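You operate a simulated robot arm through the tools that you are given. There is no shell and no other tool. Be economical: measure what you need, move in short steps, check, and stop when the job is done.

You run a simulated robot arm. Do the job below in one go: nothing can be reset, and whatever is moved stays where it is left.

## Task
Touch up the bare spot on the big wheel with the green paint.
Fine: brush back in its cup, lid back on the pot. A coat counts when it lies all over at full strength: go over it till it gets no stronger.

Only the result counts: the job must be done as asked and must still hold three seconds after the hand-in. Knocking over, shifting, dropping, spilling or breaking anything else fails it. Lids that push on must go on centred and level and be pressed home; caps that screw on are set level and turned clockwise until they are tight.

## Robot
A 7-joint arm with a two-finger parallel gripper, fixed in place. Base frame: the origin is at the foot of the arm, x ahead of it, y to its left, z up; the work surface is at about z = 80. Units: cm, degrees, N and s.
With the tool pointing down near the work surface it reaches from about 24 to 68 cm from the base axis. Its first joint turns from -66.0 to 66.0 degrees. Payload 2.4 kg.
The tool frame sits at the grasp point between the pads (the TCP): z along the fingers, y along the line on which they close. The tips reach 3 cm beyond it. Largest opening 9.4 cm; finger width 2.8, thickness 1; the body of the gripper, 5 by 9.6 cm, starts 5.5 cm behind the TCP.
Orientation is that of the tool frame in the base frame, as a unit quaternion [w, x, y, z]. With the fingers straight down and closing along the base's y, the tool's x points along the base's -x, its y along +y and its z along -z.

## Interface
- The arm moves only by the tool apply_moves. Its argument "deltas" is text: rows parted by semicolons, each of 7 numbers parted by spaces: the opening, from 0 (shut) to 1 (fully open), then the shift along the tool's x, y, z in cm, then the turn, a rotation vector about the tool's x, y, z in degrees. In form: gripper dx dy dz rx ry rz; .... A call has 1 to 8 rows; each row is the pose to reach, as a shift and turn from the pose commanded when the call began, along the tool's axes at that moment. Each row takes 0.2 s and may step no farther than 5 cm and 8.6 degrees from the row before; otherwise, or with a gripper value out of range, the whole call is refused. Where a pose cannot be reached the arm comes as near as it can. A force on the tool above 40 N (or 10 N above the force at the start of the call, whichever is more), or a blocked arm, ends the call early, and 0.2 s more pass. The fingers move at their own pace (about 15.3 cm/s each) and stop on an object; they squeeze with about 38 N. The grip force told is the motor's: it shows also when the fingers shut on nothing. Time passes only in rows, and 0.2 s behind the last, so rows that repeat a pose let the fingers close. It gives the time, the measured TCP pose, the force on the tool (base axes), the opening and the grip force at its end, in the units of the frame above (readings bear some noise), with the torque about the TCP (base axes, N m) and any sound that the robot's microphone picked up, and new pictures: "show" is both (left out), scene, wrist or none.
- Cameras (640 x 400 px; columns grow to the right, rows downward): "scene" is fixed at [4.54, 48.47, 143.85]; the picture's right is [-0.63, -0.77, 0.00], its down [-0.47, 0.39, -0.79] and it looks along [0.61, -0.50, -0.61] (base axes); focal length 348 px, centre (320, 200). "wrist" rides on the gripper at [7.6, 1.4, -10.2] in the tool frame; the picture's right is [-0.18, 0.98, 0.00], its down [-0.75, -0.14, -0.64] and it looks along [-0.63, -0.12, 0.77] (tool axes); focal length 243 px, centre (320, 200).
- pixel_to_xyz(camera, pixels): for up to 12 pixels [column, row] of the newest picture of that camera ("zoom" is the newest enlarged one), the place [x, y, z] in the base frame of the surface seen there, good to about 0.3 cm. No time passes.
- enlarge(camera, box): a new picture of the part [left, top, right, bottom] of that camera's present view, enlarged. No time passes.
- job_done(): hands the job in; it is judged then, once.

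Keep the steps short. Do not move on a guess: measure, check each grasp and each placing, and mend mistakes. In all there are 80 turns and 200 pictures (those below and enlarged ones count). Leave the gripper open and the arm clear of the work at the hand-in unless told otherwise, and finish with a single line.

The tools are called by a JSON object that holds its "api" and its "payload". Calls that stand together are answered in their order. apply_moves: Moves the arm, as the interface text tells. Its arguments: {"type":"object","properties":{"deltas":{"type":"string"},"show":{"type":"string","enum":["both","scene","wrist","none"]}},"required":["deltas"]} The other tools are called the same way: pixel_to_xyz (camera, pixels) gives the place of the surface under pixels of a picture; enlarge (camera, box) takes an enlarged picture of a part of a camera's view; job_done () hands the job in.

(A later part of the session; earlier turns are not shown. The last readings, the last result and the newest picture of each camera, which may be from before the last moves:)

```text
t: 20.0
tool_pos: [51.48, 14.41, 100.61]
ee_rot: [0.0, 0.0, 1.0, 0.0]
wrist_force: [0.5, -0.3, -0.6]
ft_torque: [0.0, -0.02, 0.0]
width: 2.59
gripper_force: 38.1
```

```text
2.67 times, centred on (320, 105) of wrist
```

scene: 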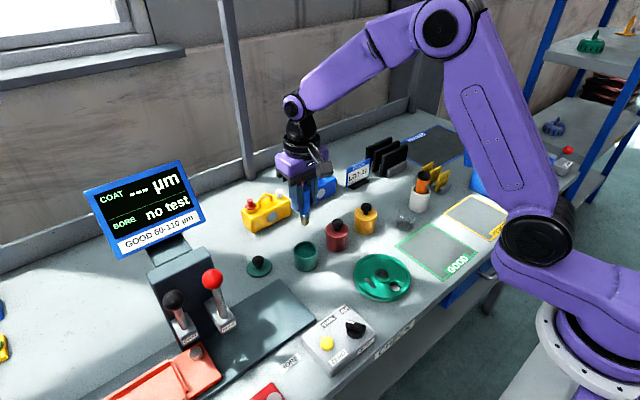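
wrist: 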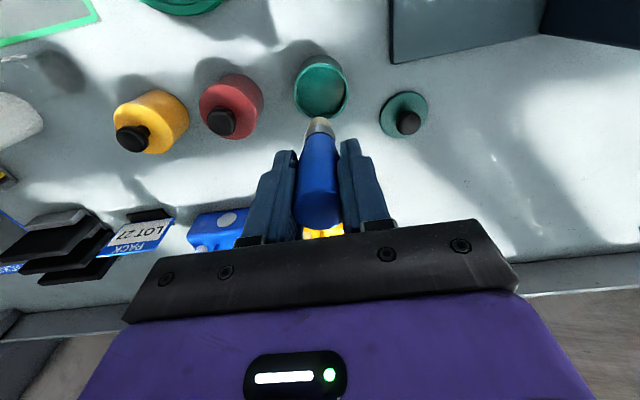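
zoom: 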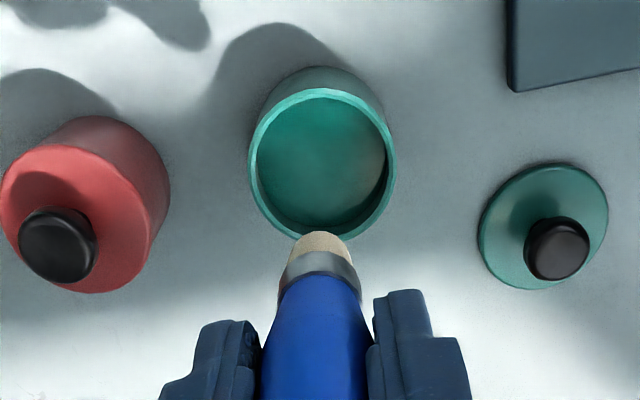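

I'll refine the pot centre from the four rim points and the paint level from the surface.

{"api": "pixel_to_xyz", "payload": {"camera": "zoom", "pixels": [[253, 165], [392, 165], [320, 94], [285, 225], [320, 140], [320, 180], [265, 120], [375, 115]]}}

```text
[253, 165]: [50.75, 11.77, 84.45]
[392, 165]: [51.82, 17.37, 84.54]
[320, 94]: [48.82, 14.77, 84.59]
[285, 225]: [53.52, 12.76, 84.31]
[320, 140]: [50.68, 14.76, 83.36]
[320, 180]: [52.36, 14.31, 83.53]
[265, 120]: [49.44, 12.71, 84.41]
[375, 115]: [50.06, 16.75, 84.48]
```

The pot centre is (51.55, 14.55) and the paint surface is at z = 83.4. I'll dip so the tip reaches about z = 82.2, then come straight back up.

{"api": "apply_moves", "payload": {"deltas": "0 0 0.15 3 0 0 0;0 0 0.15 6 0 0 0;0 0 0.15 8.5 0 0 0;0 0 0.15 9.5 0 0 0;0 0 0.15 10.2 0 0 0;0 0 0.15 10.2 0 0 0;0 0 0.15 10.2 0 0 0"}}

{"api": "enlarge", "payload": {"camera": "scene", "box": [270, 200, 350, 280]}}

```text
t: 21.1
tool_pos: [51.73, 14.49, 91.19]
ee_rot: [0.002, -0.001, 1.0, 0.0]
wrist_force: [-4.1, -2.4, 9.5]
ft_torque: [-0.16, 0.27, 0.0]
width: 2.56
gripper_force: 38.0
stopped in row 5: the force on the tool passed its limit at 46 N (the readings are from after the stop); the commanded pose is now the measured one
```

scene: 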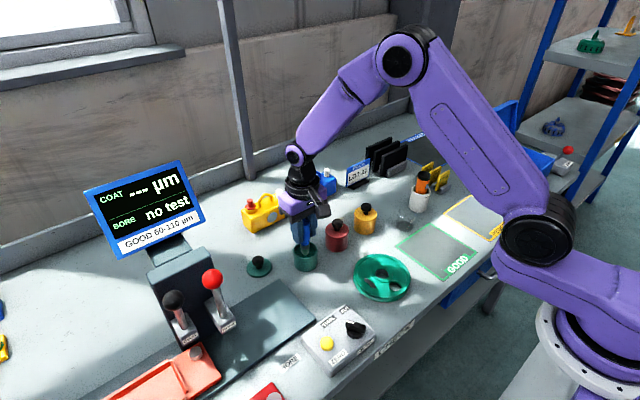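
wrist: 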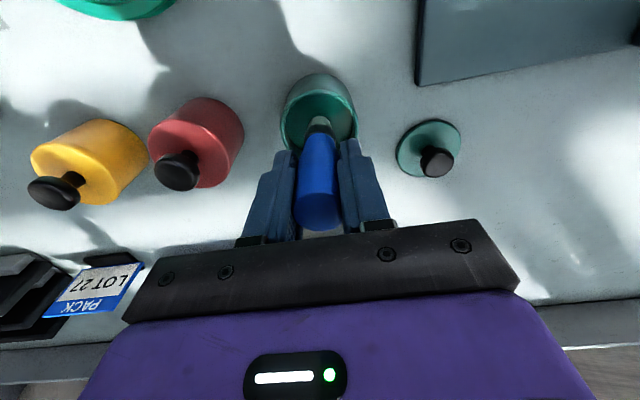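

```text
5.00 times, centred on (310, 240) of scene
```

zoom: 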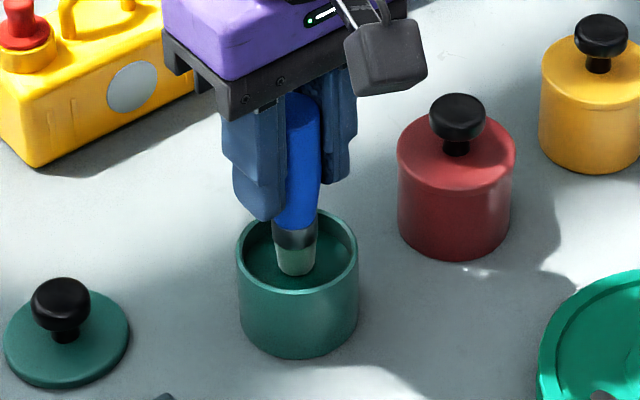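

The paint surface behaves as a firm stop at 83.4. I'll lift off and check the tip.

{"api": "apply_moves", "payload": {"deltas": "0 0 0 -0.5 0 0 0;0 0 0 -3 0 0 0;0 0 0 -6 0 0 0;0 0 0 -9.4 0 0 0;0 0 0 -9.4 0 0 0"}}

{"api": "enlarge", "payload": {"camera": "scene", "box": [280, 185, 340, 275]}}

{"api": "enlarge", "payload": {"camera": "wrist", "box": [220, 50, 420, 230]}}

```text
t: 22.3
tool_pos: [51.72, 14.53, 100.56]
ee_rot: [0.002, 0.0, 1.0, -0.001]
wrist_force: [-0.1, 0.7, 0.6]
ft_torque: [-0.02, 0.05, 0.02]
width: 2.54
gripper_force: 37.9
```

scene: 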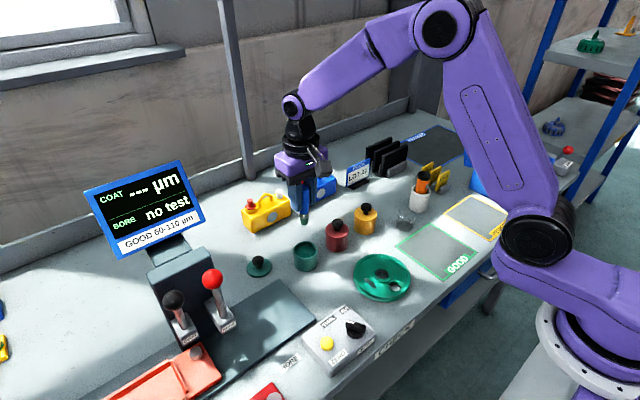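
wrist: 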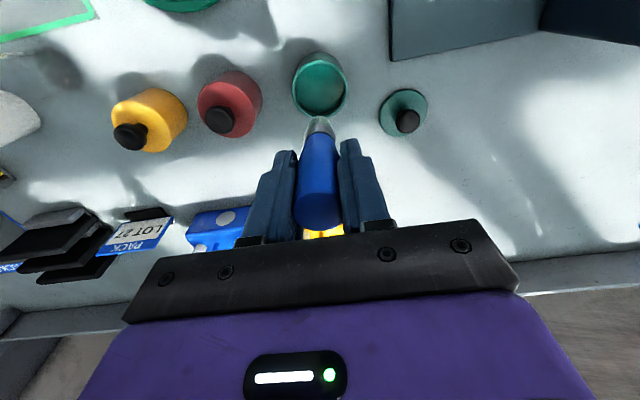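

```text
4.44 times, centred on (310, 230) of scene
```

zoom: 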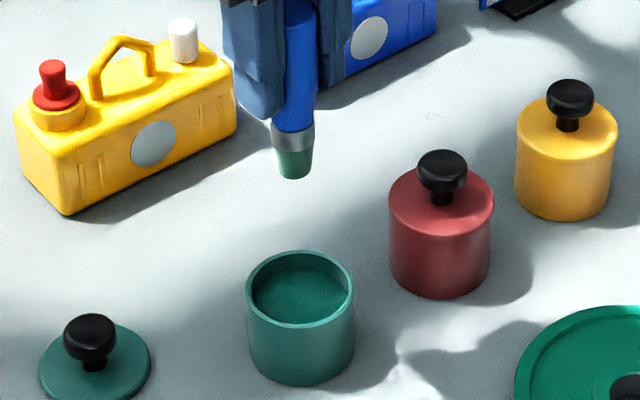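

```text
2.22 times, centred on (320, 140) of wrist
```

zoom: 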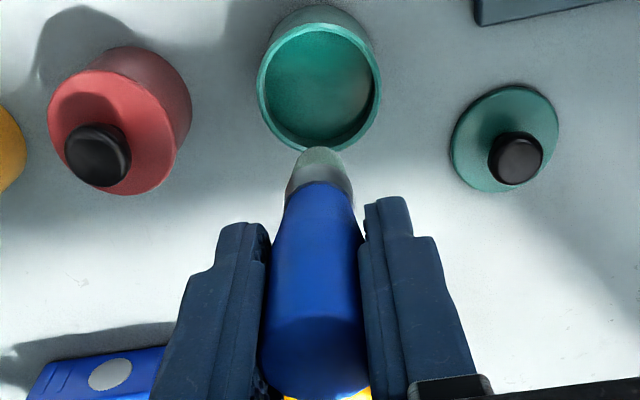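

The bristles are now green. Next I'll measure the bare spot.

{"api": "enlarge", "payload": {"camera": "scene", "box": [350, 260, 390, 295]}}

{"api": "pixel_to_xyz", "payload": {"camera": "scene", "pixels": [[363, 286], [370, 283], [366, 279], [375, 287], [380, 277], [410, 276], [357, 268], [390, 262], [383, 292], [382, 255], [382, 300]]}}

```text
11.43 times, centred on (370, 278) of scene
```

zoom: 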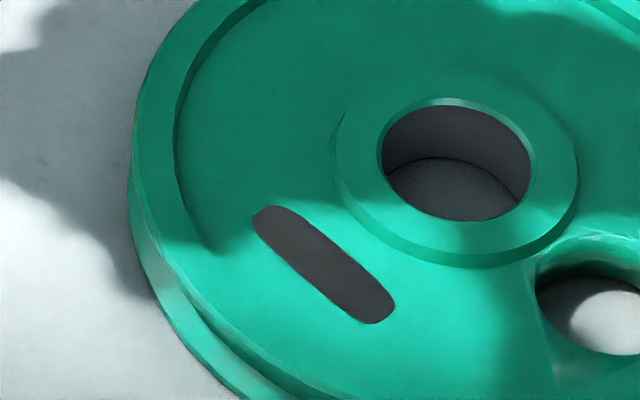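

```text
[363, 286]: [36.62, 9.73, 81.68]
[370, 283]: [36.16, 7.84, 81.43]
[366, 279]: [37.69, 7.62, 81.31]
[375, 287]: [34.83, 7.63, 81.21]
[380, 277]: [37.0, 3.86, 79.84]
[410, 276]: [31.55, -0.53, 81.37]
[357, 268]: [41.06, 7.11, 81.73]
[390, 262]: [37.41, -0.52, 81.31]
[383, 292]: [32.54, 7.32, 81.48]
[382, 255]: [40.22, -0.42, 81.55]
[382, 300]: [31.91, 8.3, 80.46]
```

{"api": "pixel_to_xyz", "payload": {"camera": "zoom", "pixels": [[254, 212], [268, 207], [260, 228], [310, 228], [295, 265], [345, 310], [358, 270], [375, 322], [394, 305], [325, 264], [270, 218], [380, 308]]}}

```text
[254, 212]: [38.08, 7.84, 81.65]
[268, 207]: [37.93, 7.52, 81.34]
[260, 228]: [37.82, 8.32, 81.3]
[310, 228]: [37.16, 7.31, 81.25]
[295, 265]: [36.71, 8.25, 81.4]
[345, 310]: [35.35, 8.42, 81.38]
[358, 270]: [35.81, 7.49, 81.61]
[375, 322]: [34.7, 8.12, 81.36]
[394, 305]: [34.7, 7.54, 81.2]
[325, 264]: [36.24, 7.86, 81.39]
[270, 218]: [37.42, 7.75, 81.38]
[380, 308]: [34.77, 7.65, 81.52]
```

The spot runs along x from 34.5 to 38.1 at y ≈ 7.85, about 1 cm wide, with its surface at z = 81.35. I'll carry the brush over its centre and stay high.

{"api": "apply_moves", "payload": {"deltas": "0 3.9 -1.7 0 0 0.2 0;0 7.7 -3.35 0 0 0.2 0;0 11.5 -5 0 0 0.2 0;0 15.4 -6.65 0 0 0.2 0;0 15.4 -6.65 4 0 0.2 0;0 15.4 -6.65 8 0 0.2 0;0 15.4 -6.65 9.5 0 0.2 0;0 15.4 -6.65 9.5 0 0.2 0"}}

{"api": "enlarge", "payload": {"camera": "scene", "box": [340, 230, 420, 305]}}

{"api": "enlarge", "payload": {"camera": "wrist", "box": [220, 50, 420, 230]}}

```text
t: 24.1
tool_pos: [36.27, 7.82, 91.05]
ee_rot: [0.001, -0.001, 1.0, 0.001]
wrist_force: [-0.4, -0.2, 0.2]
ft_torque: [-0.03, 0.01, 0.0]
width: 2.55
gripper_force: 37.9
```

scene: 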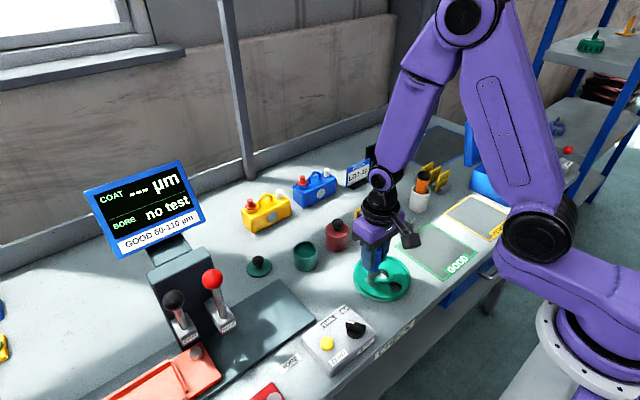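
wrist: 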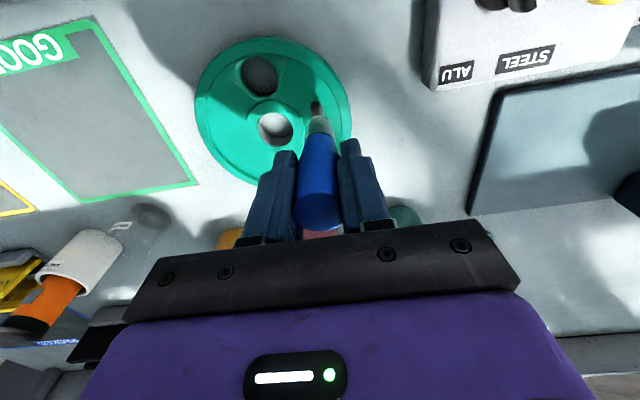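

```text
5.33 times, centred on (380, 268) of scene
```

zoom: 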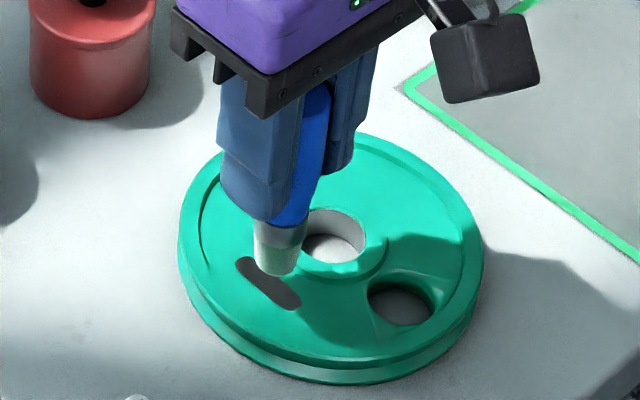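

```text
2.22 times, centred on (320, 140) of wrist
```

zoom: 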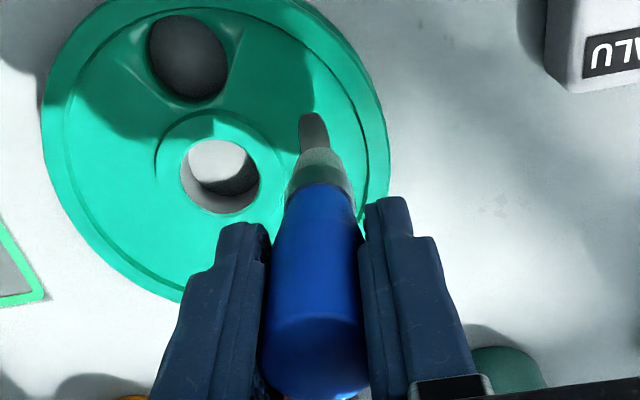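

The alignment looks right. I'll confirm the slot's near end and lower toward contact in small steps.

{"api": "pixel_to_xyz", "payload": {"camera": "zoom", "pixels": [[300, 125], [328, 125], [314, 115], [314, 140], [318, 160]]}}

{"api": "apply_moves", "payload": {"deltas": "0 0 0 0.5 0 0 0;0 0 0 1 0 0 0;0 0 0 1.2 0 0 0;0 0 0 1.4 0 0 0;0 0 0 1.4 0 0 0", "show": "none"}}

{"api": "enlarge", "payload": {"camera": "scene", "box": [350, 255, 400, 300]}}

```text
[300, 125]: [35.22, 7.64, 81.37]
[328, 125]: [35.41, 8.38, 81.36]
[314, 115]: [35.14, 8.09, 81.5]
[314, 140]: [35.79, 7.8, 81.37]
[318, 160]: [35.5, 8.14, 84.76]
```

```text
t: 25.3
tool_pos: [36.28, 7.95, 89.56]
ee_rot: [0.001, 0.0, 1.0, 0.0]
wrist_force: [-1.3, -2.6, 15.1]
ft_torque: [-0.21, 0.03, 0.01]
width: 2.57
gripper_force: 38.2
```

```text
8.89 times, centred on (375, 278) of scene
```

zoom: 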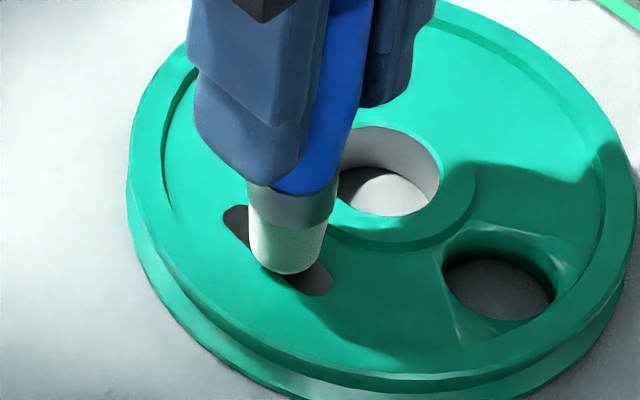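

Contact is made at 15 N. I'll ease off by 0.1 cm and brush gently along the spot (x ± 1.7).

{"api": "apply_moves", "payload": {"deltas": "0 0 0 -0.1 0 0 0;0 -0.8 0 -0.1 0 0 0;0 -1.7 0 -0.1 0 0 0;0 -0.8 0 -0.1 0 0 0;0 0 0 -0.1 0 0 0;0 0.8 0 -0.1 0 0 0;0 1.7 0 -0.1 0 0 0", "show": "none"}}

{"api": "enlarge", "payload": {"camera": "scene", "box": [350, 255, 400, 300]}}

```text
t: 26.9
tool_pos: [34.76, 7.88, 89.51]
ee_rot: [0.001, 0.0, 1.0, 0.0]
wrist_force: [1.2, 0.2, 2.2]
ft_torque: [0.01, -0.08, -0.02]
width: 2.58
gripper_force: 38.0
```

```text
8.89 times, centred on (375, 278) of scene
```

zoom: 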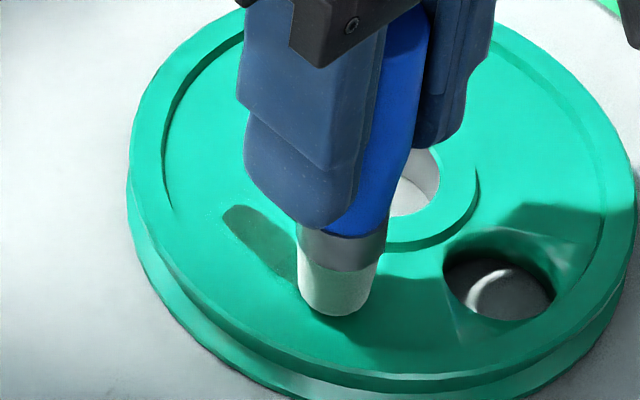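

Paint is going on at a light 2 N. The bristles look pale again, so they may be drying out. I'll make another full pass and compare.

{"api": "apply_moves", "payload": {"deltas": "0 -0.9 0 0 0 0 0;0 -1.7 0 0 0 0 0;0 -2.6 0 0 0 0 0;0 -3.5 0 0 0 0 0;0 -2.6 0 0 0 0 0;0 -1.7 0 0 0 0 0;0 -0.9 0 0 0 0 0;0 0 0 0 0 0 0", "show": "none"}}

{"api": "enlarge", "payload": {"camera": "scene", "box": [350, 255, 400, 300]}}

```text
t: 28.7
tool_pos: [34.53, 7.76, 89.56]
ee_rot: [0.0, 0.0, 1.0, 0.0]
wrist_force: [-0.1, -0.3, 0.2]
ft_torque: [-0.01, 0.01, 0.02]
width: 2.57
gripper_force: 37.8
```

```text
8.89 times, centred on (375, 278) of scene
```

zoom: 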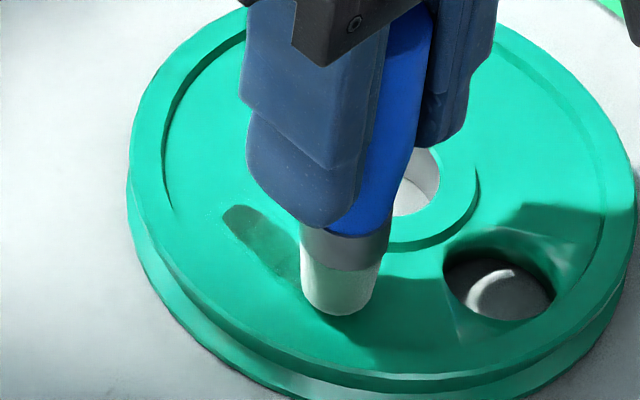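

The force is near zero, so that pass barely touched. I'll press 0.07 cm more and repeat.

{"api": "apply_moves", "payload": {"deltas": "0 -0.9 0 0.07 0 0 0;0 -1.7 0 0.07 0 0 0;0 -2.6 0 0.07 0 0 0;0 -3.5 0 0.07 0 0 0;0 -2.6 0 0.07 0 0 0;0 -1.7 0 0.07 0 0 0;0 -0.9 0 0.07 0 0 0;0 0 0 0.07 0 0 0", "show": "none"}}

{"api": "apply_moves", "payload": {"deltas": "0 0 0 -2 0 0 0;0 0 0 -6 0 0 0;0 4 0 -9 0 0 0;0 4 0 -9 0 0 0"}}

{"api": "enlarge", "payload": {"camera": "scene", "box": [350, 255, 400, 300]}}

{"api": "enlarge", "payload": {"camera": "scene", "box": [370, 200, 420, 260]}}

```text
t: 30.5
tool_pos: [34.62, 8.04, 89.6]
ee_rot: [0.001, 0.0, 1.0, 0.0]
wrist_force: [0.4, -0.2, -0.9]
ft_torque: [0.03, 0.0, -0.03]
width: 2.59
gripper_force: 38.1
```

```text
t: 31.5
tool_pos: [30.57, 7.87, 98.76]
ee_rot: [0.0, 0.0, 1.0, 0.0]
wrist_force: [0.5, -0.3, 0.1]
ft_torque: [0.02, -0.01, 0.0]
width: 2.57
gripper_force: 37.6
```

scene: 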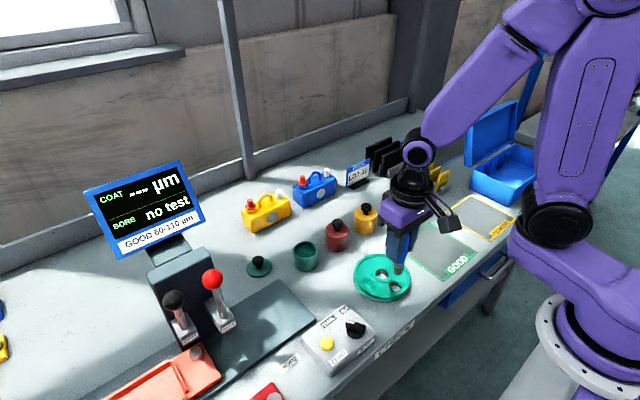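
wrist: 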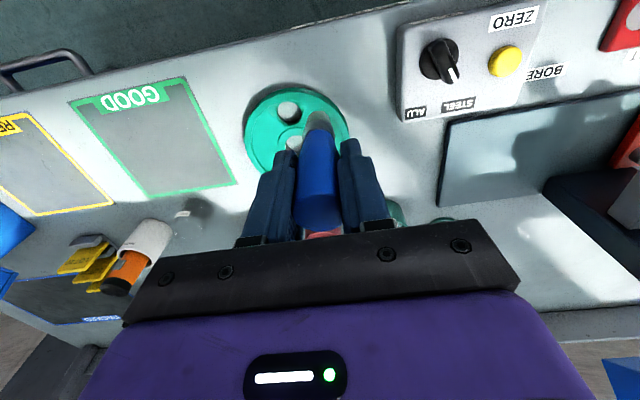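

```text
8.89 times, centred on (375, 278) of scene
```

zoom: 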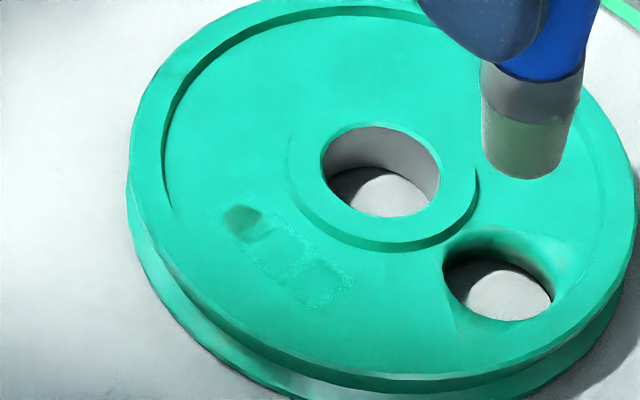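

```text
6.67 times, centred on (395, 230) of scene
```

zoom: 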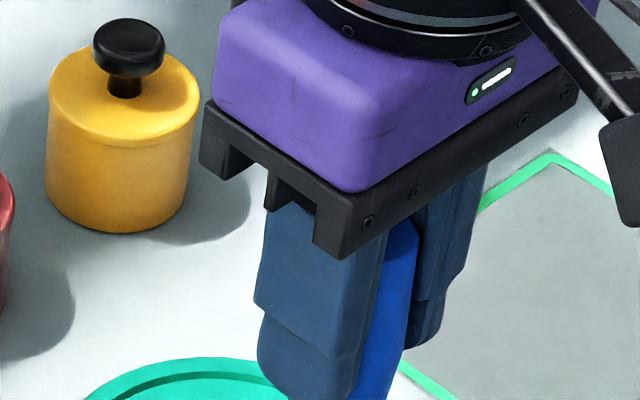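

The coat is on except the far end near x = 37.9, and the bristles have gone pale. I'll go back to the pot to reload gently.

{"api": "apply_moves", "payload": {"deltas": "0 0 0 -1.8 0 0 0;0 -4.2 1.3 -1.8 0 0 0;0 -8.4 2.6 -1.8 0 0 0;0 -12.6 4 -1.8 0 0 0;0 -16.8 5.3 -1.8 0 0 0;0 -21 6.65 -1.8 0 0 0;0 -21 6.65 -1.8 0 0 0", "show": "scene"}}

{"api": "enlarge", "payload": {"camera": "scene", "box": [335, 245, 415, 305]}}

```text
t: 33.1
tool_pos: [51.77, 14.52, 100.38]
ee_rot: [0.0, 0.0, 1.0, 0.0]
wrist_force: [0.3, 0.1, -0.5]
ft_torque: [0.02, 0.02, 0.02]
width: 2.55
gripper_force: 38.4
```

scene: 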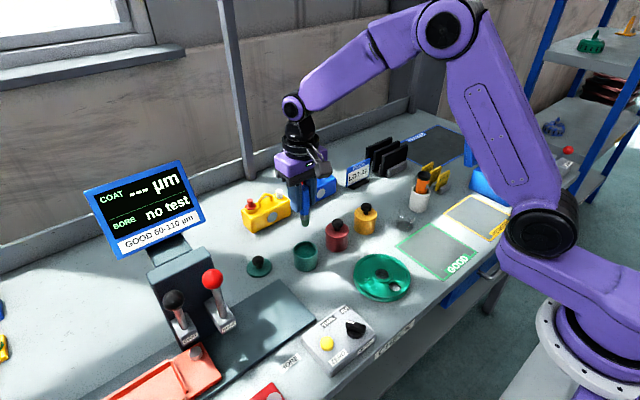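

```text
6.67 times, centred on (375, 275) of scene
```

zoom: 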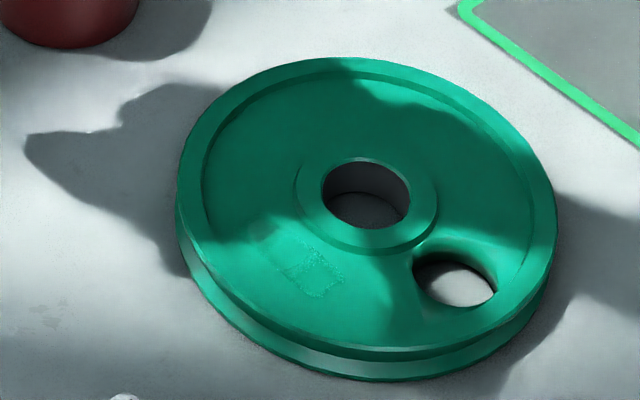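

Now a gentle dip: down to a TCP of about 91.5, finishing in small steps.

{"api": "apply_moves", "payload": {"deltas": "0 0 0 4 0 0 0;0 0 0 7.5 0 0 0;0 0 0 8.4 0 0 0;0 0 0 8.7 0 0 0;0 0 0 8.85 0 0 0;0 0 0 8.95 0 0 0;0 0 0 8.95 0 0 0", "show": "none"}}

{"api": "enlarge", "payload": {"camera": "scene", "box": [280, 210, 340, 280]}}

```text
t: 34.7
tool_pos: [51.66, 14.51, 91.43]
ee_rot: [0.0, 0.0, 1.0, -0.001]
wrist_force: [0.5, 0.3, -0.9]
ft_torque: [0.0, 0.02, 0.0]
width: 2.55
gripper_force: 37.6
```

```text
5.71 times, centred on (310, 245) of scene
```

zoom: 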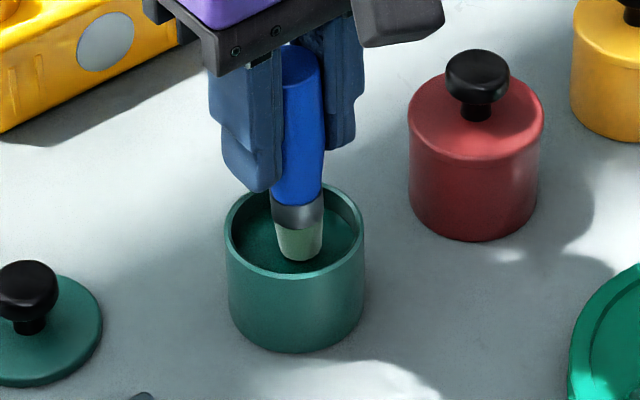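

It is not touching yet. A little further.

{"api": "apply_moves", "payload": {"deltas": "0 0 0 0.1 0 0 0;0 0 0 0.2 0 0 0;0 0 0 0.3 0 0 0;0 0 0 0.3 0 0 0;0 0 0 0.3 0 0 0", "show": "none"}}

{"api": "enlarge", "payload": {"camera": "scene", "box": [280, 210, 340, 280]}}

```text
t: 35.9
tool_pos: [51.62, 14.59, 91.18]
ee_rot: [0.001, 0.0, 1.0, 0.0]
wrist_force: [-2.8, -1.6, 15.1]
ft_torque: [-0.17, 0.16, 0.01]
width: 2.61
gripper_force: 38.4
```

```text
5.71 times, centred on (310, 245) of scene
```

zoom: 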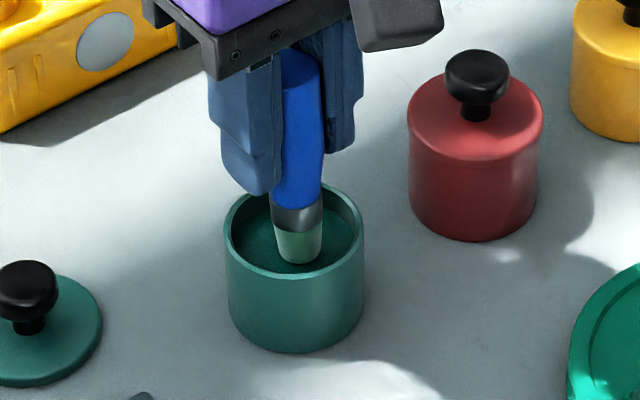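

Contact was 15 N. I'll lift and carry the brush to above the far end of the spot (x ≈ 37.8).

{"api": "apply_moves", "payload": {"deltas": "0 0 0 -4.5 0 0 0;0 0 0 -9 0 0 0;0 4.6 -2.2 -9 0 0 0;0 9.2 -4.4 -9 0 0 0;0 13.85 -6.65 -9 0 0 0;0 13.85 -6.65 -4.5 0 0 0;0 13.85 -6.65 -0.5 0 0 0;0 13.85 -6.65 -0.5 0 0 0", "show": "none"}}

{"api": "enlarge", "payload": {"camera": "scene", "box": [350, 245, 400, 300]}}

```text
refused: row 3 steps farther than a row can; nothing moved
```

```text
7.27 times, centred on (375, 272) of scene
```

zoom: 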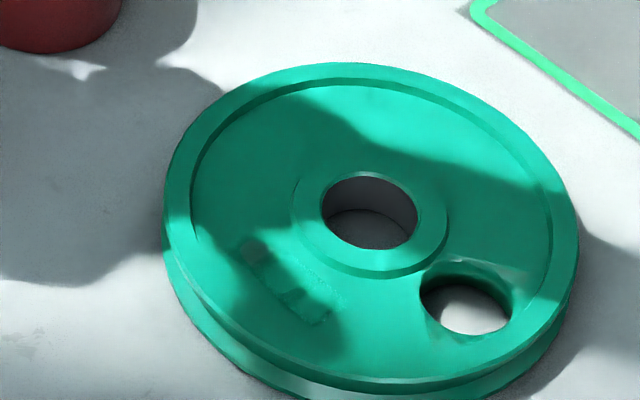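

The step was too long and the call was refused. I'll split it.

{"api": "apply_moves", "payload": {"deltas": "0 0 0 -4.5 0 0 0;0 0 0 -9 0 0 0;0 3.5 -1.7 -9 0 0 0;0 7 -3.4 -9 0 0 0;0 10.5 -5.1 -9 0 0 0;0 13.85 -6.65 -8 0 0 0;0 13.85 -6.65 -4 0 0 0;0 13.85 -6.65 -0.5 0 0 0", "show": "none"}}

{"api": "enlarge", "payload": {"camera": "scene", "box": [350, 245, 400, 300]}}

```text
t: 37.7
tool_pos: [37.64, 7.8, 91.62]
ee_rot: [0.001, -0.001, 1.0, 0.0]
wrist_force: [-0.4, 0.4, 0.1]
ft_torque: [-0.02, -0.03, 0.03]
width: 2.57
gripper_force: 38.2
```

```text
7.27 times, centred on (375, 272) of scene
```

zoom: 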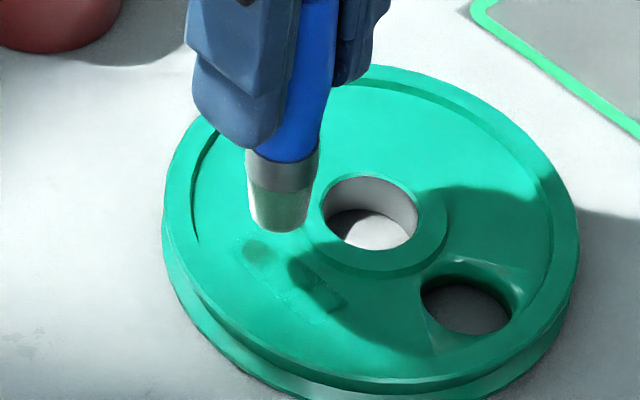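

I'll touch down at the far end and dwell, then stroke slowly to the near end.

{"api": "apply_moves", "payload": {"deltas": "0 -0.2 0 1 0 0 0;0 -0.2 0 1.6 0 0 0;0 -0.2 0 1.8 0 0 0;0 -0.2 0 1.95 0 0 0;0 -0.2 0 1.95 0 0 0", "show": "none"}}

```text
t: 38.9
tool_pos: [37.94, 7.83, 89.77]
ee_rot: [0.0, 0.0, 1.0, 0.001]
wrist_force: [0.1, -0.5, 0.1]
ft_torque: [0.0, 0.02, 0.02]
width: 2.55
gripper_force: 38.3
```

{"api": "apply_moves", "payload": {"deltas": "0 0 0 0.1 0 0 0;0 0 0 0.15 0 0 0;0 0 0 0.2 0 0 0;0 0 0 0.2 0 0 0", "show": "none"}}

```text
t: 39.7
tool_pos: [38.1, 8.01, 89.57]
ee_rot: [0.002, 0.0, 1.0, 0.0]
wrist_force: [-3.1, 1.1, 15.6]
ft_torque: [0.19, 0.23, 0.01]
width: 2.57
gripper_force: 37.7
stopped in row 4: the force on the tool passed its limit at 42 N (the readings are from after the stop); the commanded pose is now the measured one
```

The contact was stiff there. I'll ease up slightly and look.

{"api": "apply_moves", "payload": {"deltas": "0 0.2 -0.1 -0.1 0 0 0;0 0.2 -0.1 -0.1 0 0 0", "show": "none"}}

{"api": "enlarge", "payload": {"camera": "scene", "box": [350, 245, 400, 300]}}

```text
t: 40.3
tool_pos: [37.69, 7.8, 89.63]
ee_rot: [0.001, 0.001, 1.0, 0.001]
wrist_force: [-0.5, 1.2, -0.7]
ft_torque: [0.01, -0.02, 0.0]
width: 2.57
gripper_force: 37.8
```

```text
7.27 times, centred on (375, 272) of scene
```

zoom: 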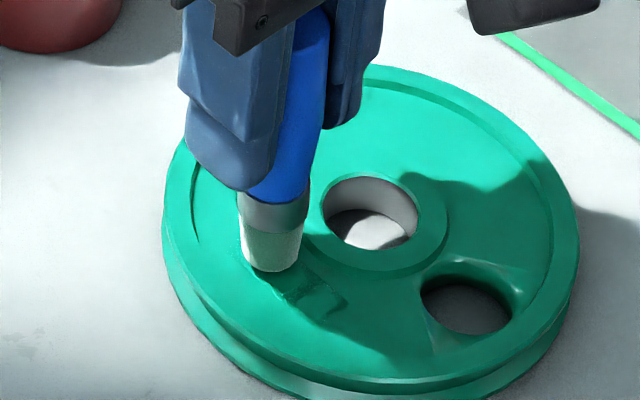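

Now a stroke toward the near end and back, with slight downward pressure.

{"api": "apply_moves", "payload": {"deltas": "0 0 0 0.08 0 0.1 0;0 0.6 0 0.08 0 0.2 0;0 1.2 0 0.08 0 0.2 0;0 1.8 0 0.08 0 0.2 0;0 2.4 0 0.08 0 0.2 0;0 3 0 0.08 0 0.2 0;0 3.3 0 0.08 0 0.2 0", "show": "none"}}

{"api": "enlarge", "payload": {"camera": "scene", "box": [350, 245, 400, 300]}}

```text
t: 41.9
tool_pos: [34.52, 7.76, 89.6]
ee_rot: [-0.002, 0.0, 1.0, 0.001]
wrist_force: [4.3, -1.0, 8.8]
ft_torque: [-0.15, -0.36, -0.01]
width: 2.56
gripper_force: 38.0
```

```text
7.27 times, centred on (375, 272) of scene
```

zoom: 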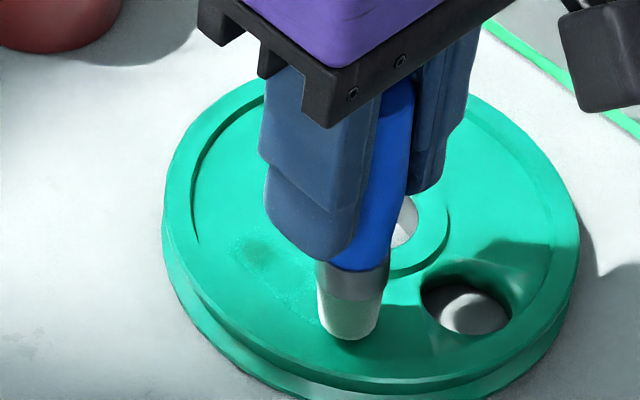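

Contact was good at 9 N. I'll go back over it to the far end.

{"api": "apply_moves", "payload": {"deltas": "0 -0.6 0 0 0 0 0;0 -1.2 0 0 0 0 0;0 -1.8 0 0 0 0 0;0 -2.4 0 0 0 0 0;0 -3 0 0 0 0 0;0 -3.5 0 0 0 0 0;0 -3.5 0 0 0 0 0", "show": "none"}}

{"api": "apply_moves", "payload": {"deltas": "0 0 0 -4.5 0 0 0;0 0 0 -9 0 0 0;0 -4.5 2 -10.5 0 0 0;0 -9 4.3 -10.5 0 0 0;0 -13.7 6.65 -10.7 0 0 0;0 -13.7 6.65 -10.7 0 0 0", "show": "scene"}}

{"api": "enlarge", "payload": {"camera": "scene", "box": [350, 255, 400, 300]}}

{"api": "enlarge", "payload": {"camera": "scene", "box": [285, 190, 335, 280]}}

```text
t: 42.4
tool_pos: [34.73, 7.73, 89.57]
ee_rot: [-0.009, -0.001, 1.0, -0.002]
wrist_force: [-2.8, 1.7, 17.9]
ft_torque: [0.22, 0.23, -0.01]
width: 2.55
gripper_force: 38.6
stopped in row 2: the force on the tool passed its limit at 42 N (the readings are from after the stop); the commanded pose is now the measured one
```

```text
refused: row 3 steps farther than a row can; nothing moved
```

```text
8.89 times, centred on (375, 278) of scene
```

zoom: 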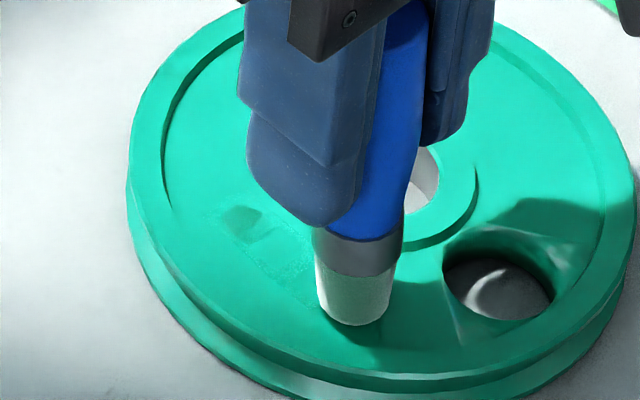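

```text
4.44 times, centred on (310, 235) of scene
```

zoom: 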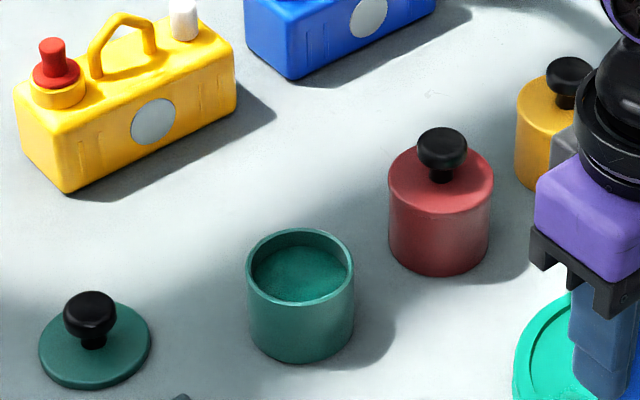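

The stroke stuck on friction and tilted the tool about 1°. I'll lift off and straighten, then look.

{"api": "apply_moves", "payload": {"deltas": "0 0 0 -0.3 0 0 0;0 0 0 -2 0 -1 0;0 0 0 -5 0 -1 0;0 4 0 -5 0 -1 0;0 4 0 -5 0 -1 0", "show": "wrist"}}

{"api": "enlarge", "payload": {"camera": "scene", "box": [350, 255, 400, 300]}}

{"api": "enlarge", "payload": {"camera": "wrist", "box": [220, 50, 420, 230]}}

```text
t: 43.6
tool_pos: [30.92, 7.82, 94.63]
ee_rot: [0.0, 0.0, 1.0, -0.001]
wrist_force: [0.2, -0.1, -1.5]
ft_torque: [-0.03, 0.0, -0.01]
width: 2.6
gripper_force: 37.9
```

wrist: 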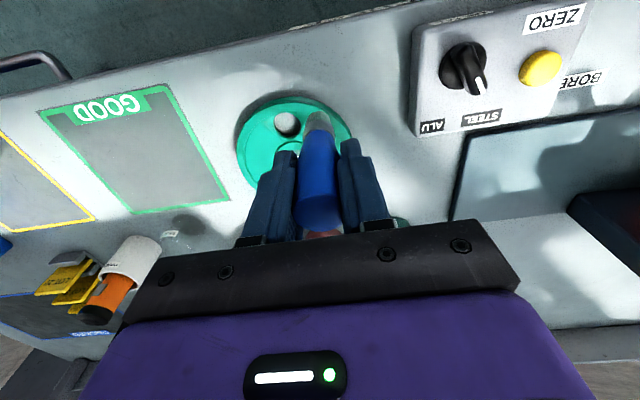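

```text
8.89 times, centred on (375, 278) of scene
```

zoom: 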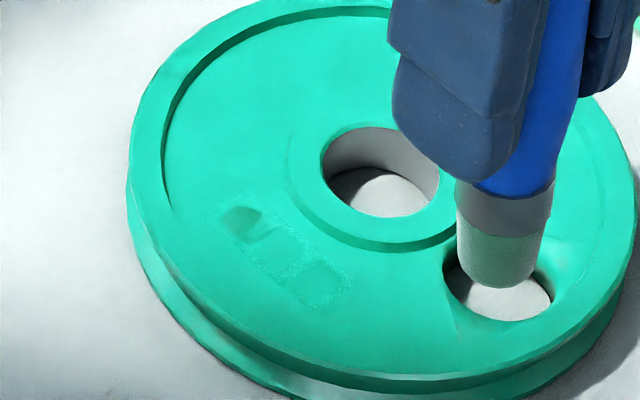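

```text
2.22 times, centred on (320, 140) of wrist
```

zoom: 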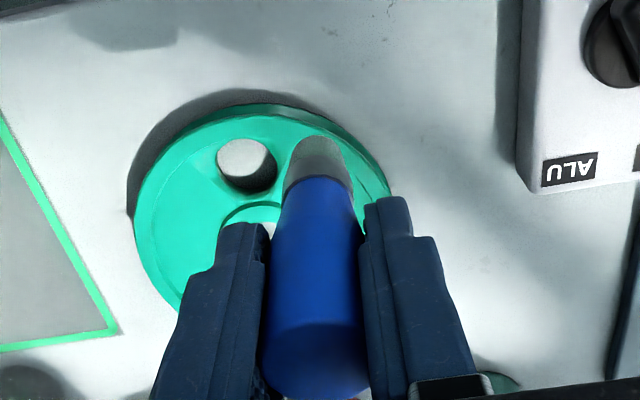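

The coat is patchy: the far end and a few blocks are still thinner. I'll return to the far end and feel for light contact.

{"api": "apply_moves", "payload": {"deltas": "0 -3.4 0 0 0 0 0;0 -6.8 0 0 0 0 0;0 -6.8 0 3 0 0 0;0 -6.8 0 4.6 0 0 0;0 -6.8 0 4.8 0 0 0;0 -6.8 0 4.88 0 0 0;0 -6.8 0 4.96 0 0 0", "show": "none"}}

```text
t: 45.2
tool_pos: [37.69, 7.83, 89.68]
ee_rot: [0.001, -0.002, 1.0, -0.001]
wrist_force: [-0.3, -0.1, -0.8]
ft_torque: [-0.03, -0.02, -0.01]
width: 2.57
gripper_force: 37.9
```

{"api": "apply_moves", "payload": {"deltas": "0 0 0 0.05 0 0 0;0 0 0 0.1 0 0 0;0 0 0 0.1 0 0 0", "show": "none"}}

```text
t: 46.0
tool_pos: [37.69, 7.83, 89.65]
ee_rot: [0.001, -0.002, 1.0, -0.001]
wrist_force: [-1.1, -5.4, 23.2]
ft_torque: [-0.35, 0.0, 0.01]
width: 2.55
gripper_force: 37.7
```

That is 23 N, so contact is within about 0.05 cm. I'll back off 0.05 and stroke along with slight sideways offsets.

{"api": "apply_moves", "payload": {"deltas": "0 0 0 -0.04 0 0 0;0 0.4 0 -0.04 0 0 0;0 0.8 0 -0.04 0 0 0;0 1.2 0 -0.04 0 0 0;0 1.6 0 -0.04 0 0 0;0 2.0 0 -0.04 0 0 0;0 2.5 0 -0.04 0 0 0;0 3 0 -0.04 0 0 0", "show": "none"}}

{"api": "enlarge", "payload": {"camera": "scene", "box": [350, 255, 400, 300]}}

```text
t: 47.8
tool_pos: [34.59, 7.92, 89.71]
ee_rot: [0.002, -0.003, 1.0, -0.001]
wrist_force: [6.4, 1.8, 12.7]
ft_torque: [0.2, -0.49, -0.01]
width: 2.55
gripper_force: 38.2
```

```text
8.89 times, centred on (375, 278) of scene
```

zoom: 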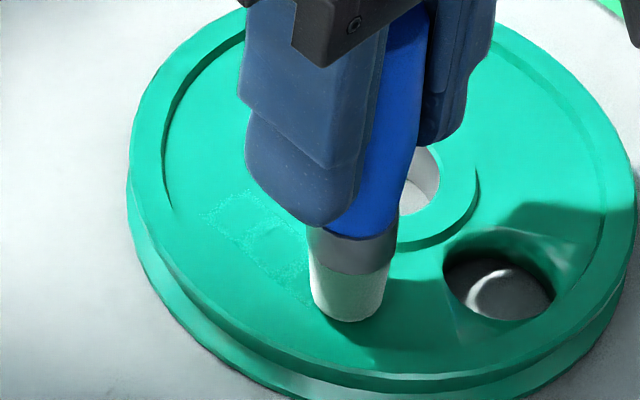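

That worked well: the far end is now covered. I'll stroke back slightly lighter, then lift clear.

{"api": "apply_moves", "payload": {"deltas": "0 -0.1 0 -0.03 0 0 0;0 -0.5 0 -0.02 0 0 0;0 -1 0 -0.02 0 0 0;0 -1.5 0 -0.02 0 0 0;0 -2 0 -0.02 0 0 0;0 -2.5 0 -0.02 0 0 0;0 -3 0 -0.02 0 0 0;0 -3.1 0 -0.02 0 0 0", "show": "none"}}

{"api": "apply_moves", "payload": {"deltas": "0 0 0 -0.5 0 0 0;0 0 0 -4 0 0 0;0 0 0 -8 0 0 0;0 -3.5 1.7 -10.7 0 0 0;0 -7.5 3.6 -10.7 0 0 0;0 -11 5.3 -10.7 0 0 0;0 -13.8 6.65 -10.7 0 0 0;0 -13.8 6.65 -10.7 0 0 0", "show": "scene"}}

{"api": "enlarge", "payload": {"camera": "scene", "box": [350, 255, 400, 300]}}

{"api": "enlarge", "payload": {"camera": "scene", "box": [285, 190, 335, 280]}}

```text
t: 49.6
tool_pos: [37.58, 7.77, 89.59]
ee_rot: [0.0, -0.002, 1.0, -0.001]
wrist_force: [-0.8, -0.2, 0.6]
ft_torque: [-0.02, -0.01, 0.03]
width: 2.59
gripper_force: 37.8
```

```text
t: 51.4
tool_pos: [51.43, 14.56, 100.32]
ee_rot: [0.0, -0.002, 1.0, -0.001]
wrist_force: [0.0, 0.0, -0.4]
ft_torque: [-0.03, -0.02, 0.01]
width: 2.54
gripper_force: 38.2
```

scene: 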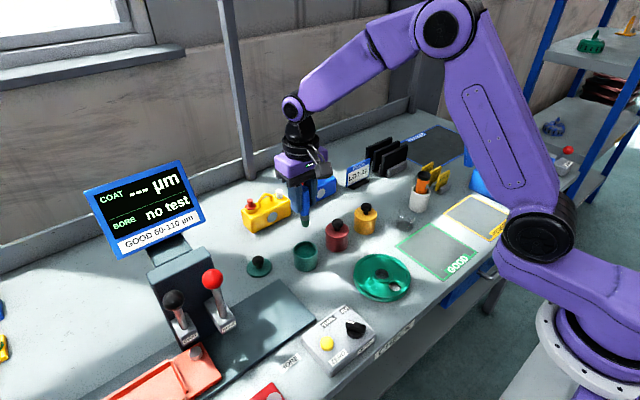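

```text
8.89 times, centred on (375, 278) of scene
```

zoom: 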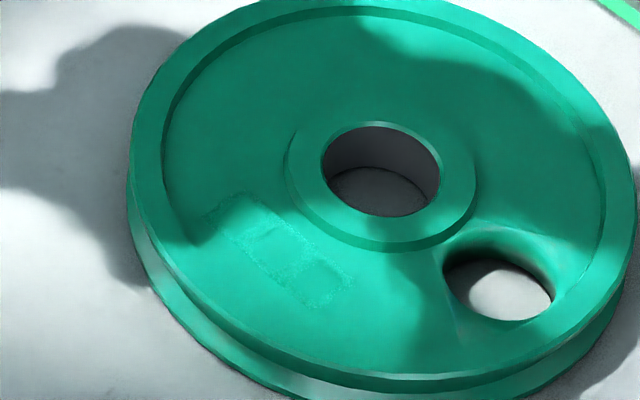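

```text
4.44 times, centred on (310, 235) of scene
```

zoom: 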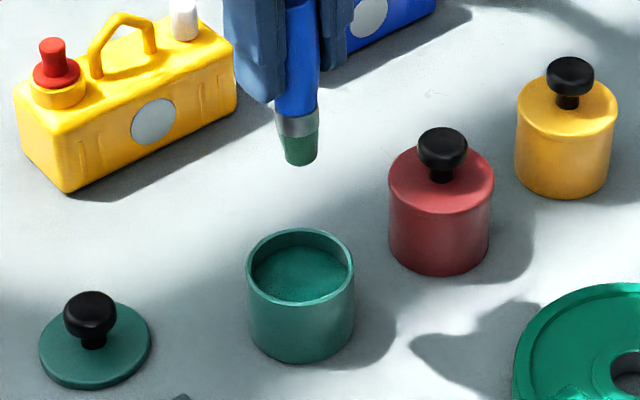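

Coverage looks nearly uniform with faint block edges. I'll reload once more and keep going over it until nothing changes.

{"api": "apply_moves", "payload": {"deltas": "0 0 0 4.5 0 0 0;0 0 0 8 0 0 0;0 0 0 8.9 0 0 0;0 0 0 9.05 0 0 0;0 0 0 9.15 0 0 0;0 0 0 9.15 0 0 0", "show": "none"}}

```text
t: 52.8
tool_pos: [51.51, 14.41, 91.18]
ee_rot: [0.001, -0.002, 1.0, -0.001]
wrist_force: [-2.2, -1.4, 9.1]
ft_torque: [-0.11, 0.09, 0.01]
width: 2.57
gripper_force: 38.2
```

It is dipped at 9 N. I'll lift and go back over the spot's far end.

{"api": "apply_moves", "payload": {"deltas": "0 0 0 -4.5 0 0 0;0 0 0 -9 0 0 0;0 3.5 -1.7 -9 0 0 0;0 7 -3.4 -9 0 0 0;0 10.5 -5.1 -9 0 0 0;0 13.8 -6.65 -7.5 0 0 0;0 13.8 -6.65 -3.5 0 0 0;0 13.8 -6.65 1.1 0 0 0", "show": "none"}}

{"api": "apply_moves", "payload": {"deltas": "0 0 0 0.3 0 0 0;0 0 0 0.36 0 0 0;0 0 0 0.42 0 0 0;0 0 0 0.42 0 0 0", "show": "none"}}

```text
t: 54.6
tool_pos: [37.67, 7.86, 90.33]
ee_rot: [0.001, -0.001, 1.0, -0.001]
wrist_force: [0.5, 0.4, -1.2]
ft_torque: [0.04, 0.01, -0.02]
width: 2.55
gripper_force: 38.2
```

```text
t: 55.6
tool_pos: [37.77, 7.83, 89.68]
ee_rot: [0.001, -0.001, 1.0, -0.001]
wrist_force: [0.2, -0.1, -1.2]
ft_torque: [0.01, -0.01, 0.01]
width: 2.56
gripper_force: 38.4
```

{"api": "apply_moves", "payload": {"deltas": "0 0 0 0.04 0 0 0;0 0 0 0.08 0 0 0;0 0 0 0.08 0 0 0", "show": "none"}}

```text
t: 56.4
tool_pos: [37.62, 7.86, 89.64]
ee_rot: [0.001, -0.002, 1.0, -0.001]
wrist_force: [-0.2, -1.4, 6.7]
ft_torque: [-0.11, 0.04, -0.01]
width: 2.57
gripper_force: 38.0
```

Light contact at 7 N. I'll stroke slowly to the near end at this height, slightly toward -y, with the return on the +y side next.

{"api": "apply_moves", "payload": {"deltas": "0 -0.2 0 0 0 0 0;0 0.3 -0.1 0 0 0 0;0 0.8 -0.2 0 0 0 0;0 1.3 -0.2 0 0 0 0;0 1.8 -0.2 0 0 0 0;0 2.3 -0.2 0 0 0 0;0 2.8 -0.1 0 0 0 0;0 3.2 0 0 0 0 0", "show": "none"}}

{"api": "apply_moves", "payload": {"deltas": "0 -0.4 0.2 0 0 0 0;0 -0.8 0.2 0 0 0 0;0 -1.3 0.2 0 0 0 0;0 -1.8 0.2 0 0 0 0;0 -2.3 0.2 0 0 0 0;0 -2.8 0.2 0 0 0 0;0 -3.3 0.1 0 0 0 0", "show": "none"}}

{"api": "enlarge", "payload": {"camera": "scene", "box": [350, 255, 400, 300]}}

```text
t: 58.2
tool_pos: [34.55, 7.81, 89.63]
ee_rot: [0.002, -0.001, 1.0, -0.001]
wrist_force: [6.9, -3.0, 12.7]
ft_torque: [-0.19, -0.51, -0.01]
width: 2.56
gripper_force: 37.4
```

```text
t: 58.7
tool_pos: [34.64, 7.71, 89.57]
ee_rot: [-0.006, -0.001, 1.0, -0.002]
wrist_force: [-2.0, -3.5, 17.5]
ft_torque: [-0.27, 0.14, 0.0]
width: 2.54
gripper_force: 38.2
stopped in row 2: the force on the tool passed its limit at 43 N (the readings are from after the stop); the commanded pose is now the measured one
```

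```text
8.89 times, centred on (375, 278) of scene
```

zoom: 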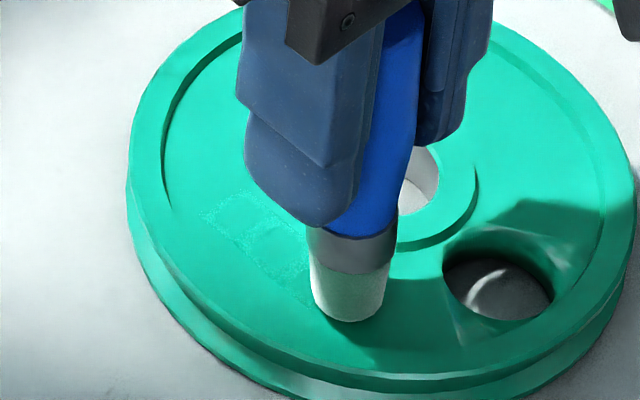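

Reversing sticks, so I'll only stroke one way. I'll lift, straighten 0.7° and inspect.

{"api": "apply_moves", "payload": {"deltas": "0 0 0 -0.3 0 -0.3 0;0 0 0 -2 0 -0.7 0;0 0 0 -6 0 -0.7 0;0 4 0 -8 0 -0.7 0;0 7 0 -8 0 -0.7 0;0 7 0 -8 0 -0.7 0", "show": "wrist"}}

{"api": "enlarge", "payload": {"camera": "scene", "box": [355, 265, 385, 295]}}

{"api": "enlarge", "payload": {"camera": "wrist", "box": [220, 50, 420, 230]}}

```text
t: 60.1
tool_pos: [27.72, 7.81, 97.56]
ee_rot: [0.001, 0.0, 1.0, -0.004]
wrist_force: [0.4, 0.2, -0.2]
ft_torque: [0.0, 0.03, 0.0]
width: 2.58
gripper_force: 37.7
```

wrist: 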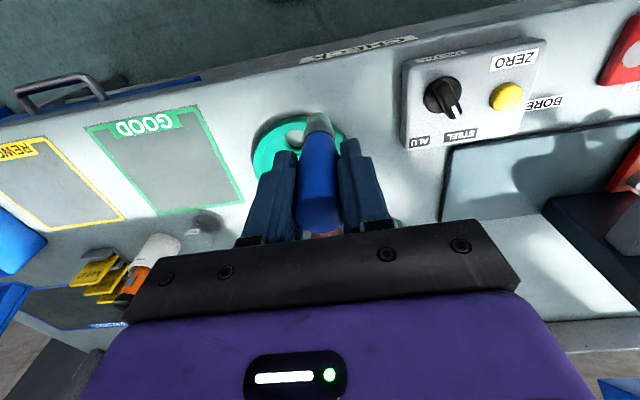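

```text
13.33 times, centred on (370, 280) of scene
```

zoom: 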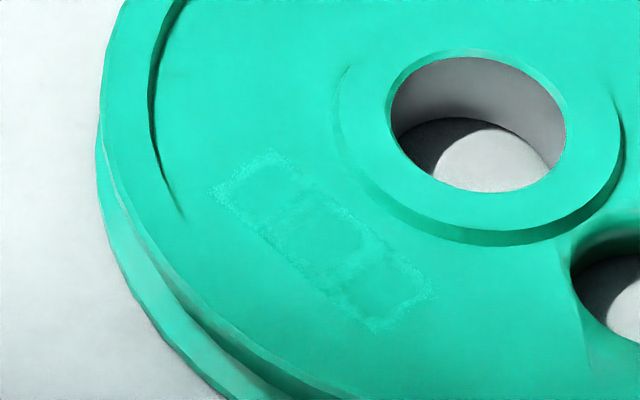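

```text
2.22 times, centred on (320, 140) of wrist
```

zoom: 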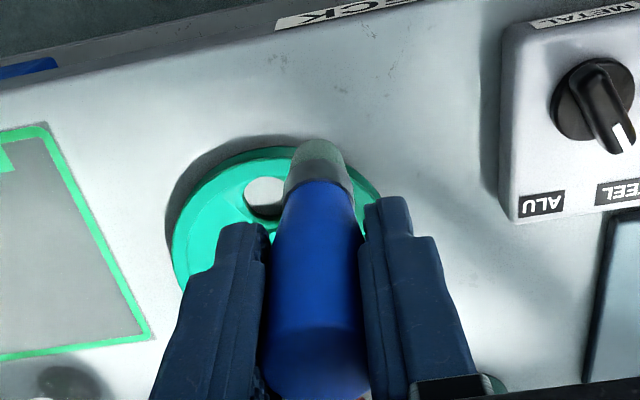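

Only faint tonal differences remain in the three blocks. I'll make another one-way stroke and compare.

{"api": "apply_moves", "payload": {"deltas": "0 -3.5 0 0 0 0 0.4;0 -7 0 0 0 0 0.4;0 -10 0.05 1 0 0 0.4;0 -10 0.05 5 0 0 0.4;0 -10 0.05 7.2 0 0 0.4;0 -10 0.05 7.7 0 0 0.4;0 -10 0.05 7.85 0 0 0.4", "show": "none"}}

```text
t: 61.7
tool_pos: [37.84, 8.05, 89.73]
ee_rot: [0.0, 0.002, 1.0, -0.002]
wrist_force: [-0.1, 0.1, -0.7]
ft_torque: [0.02, -0.01, 0.03]
width: 2.59
gripper_force: 38.1
```

{"api": "apply_moves", "payload": {"deltas": "0 0 -0.05 0.05 0 0 0;0 0 -0.05 0.09 0 0 0;0 0 -0.05 0.09 0 0 0", "show": "none"}}

```text
t: 62.5
tool_pos: [37.83, 7.81, 89.83]
ee_rot: [0.0, 0.002, 1.0, -0.003]
wrist_force: [-0.2, 0.9, 0.1]
ft_torque: [-0.02, -0.02, -0.02]
width: 2.56
gripper_force: 37.8
```

{"api": "apply_moves", "payload": {"deltas": "0 0 0 0.05 0 0 0;0 0 0 0.1 0 0 0;0 0 0 0.1 0 0 0", "show": "none"}}

```text
t: 63.3
tool_pos: [37.84, 7.92, 89.57]
ee_rot: [0.001, 0.002, 1.0, -0.003]
wrist_force: [0.1, -0.9, -0.8]
ft_torque: [0.0, 0.0, -0.02]
width: 2.58
gripper_force: 37.8
```

{"api": "apply_moves", "payload": {"deltas": "0 0 0 0.05 0 0 0;0 0 0 0.09 0 0 0;0 0 0 0.09 0 0 0", "show": "none"}}

```text
t: 64.1
tool_pos: [37.85, 7.9, 89.66]
ee_rot: [0.001, 0.002, 1.0, -0.003]
wrist_force: [-2.1, -2.0, 21.6]
ft_torque: [-0.23, 0.05, -0.03]
width: 2.57
gripper_force: 38.0
```

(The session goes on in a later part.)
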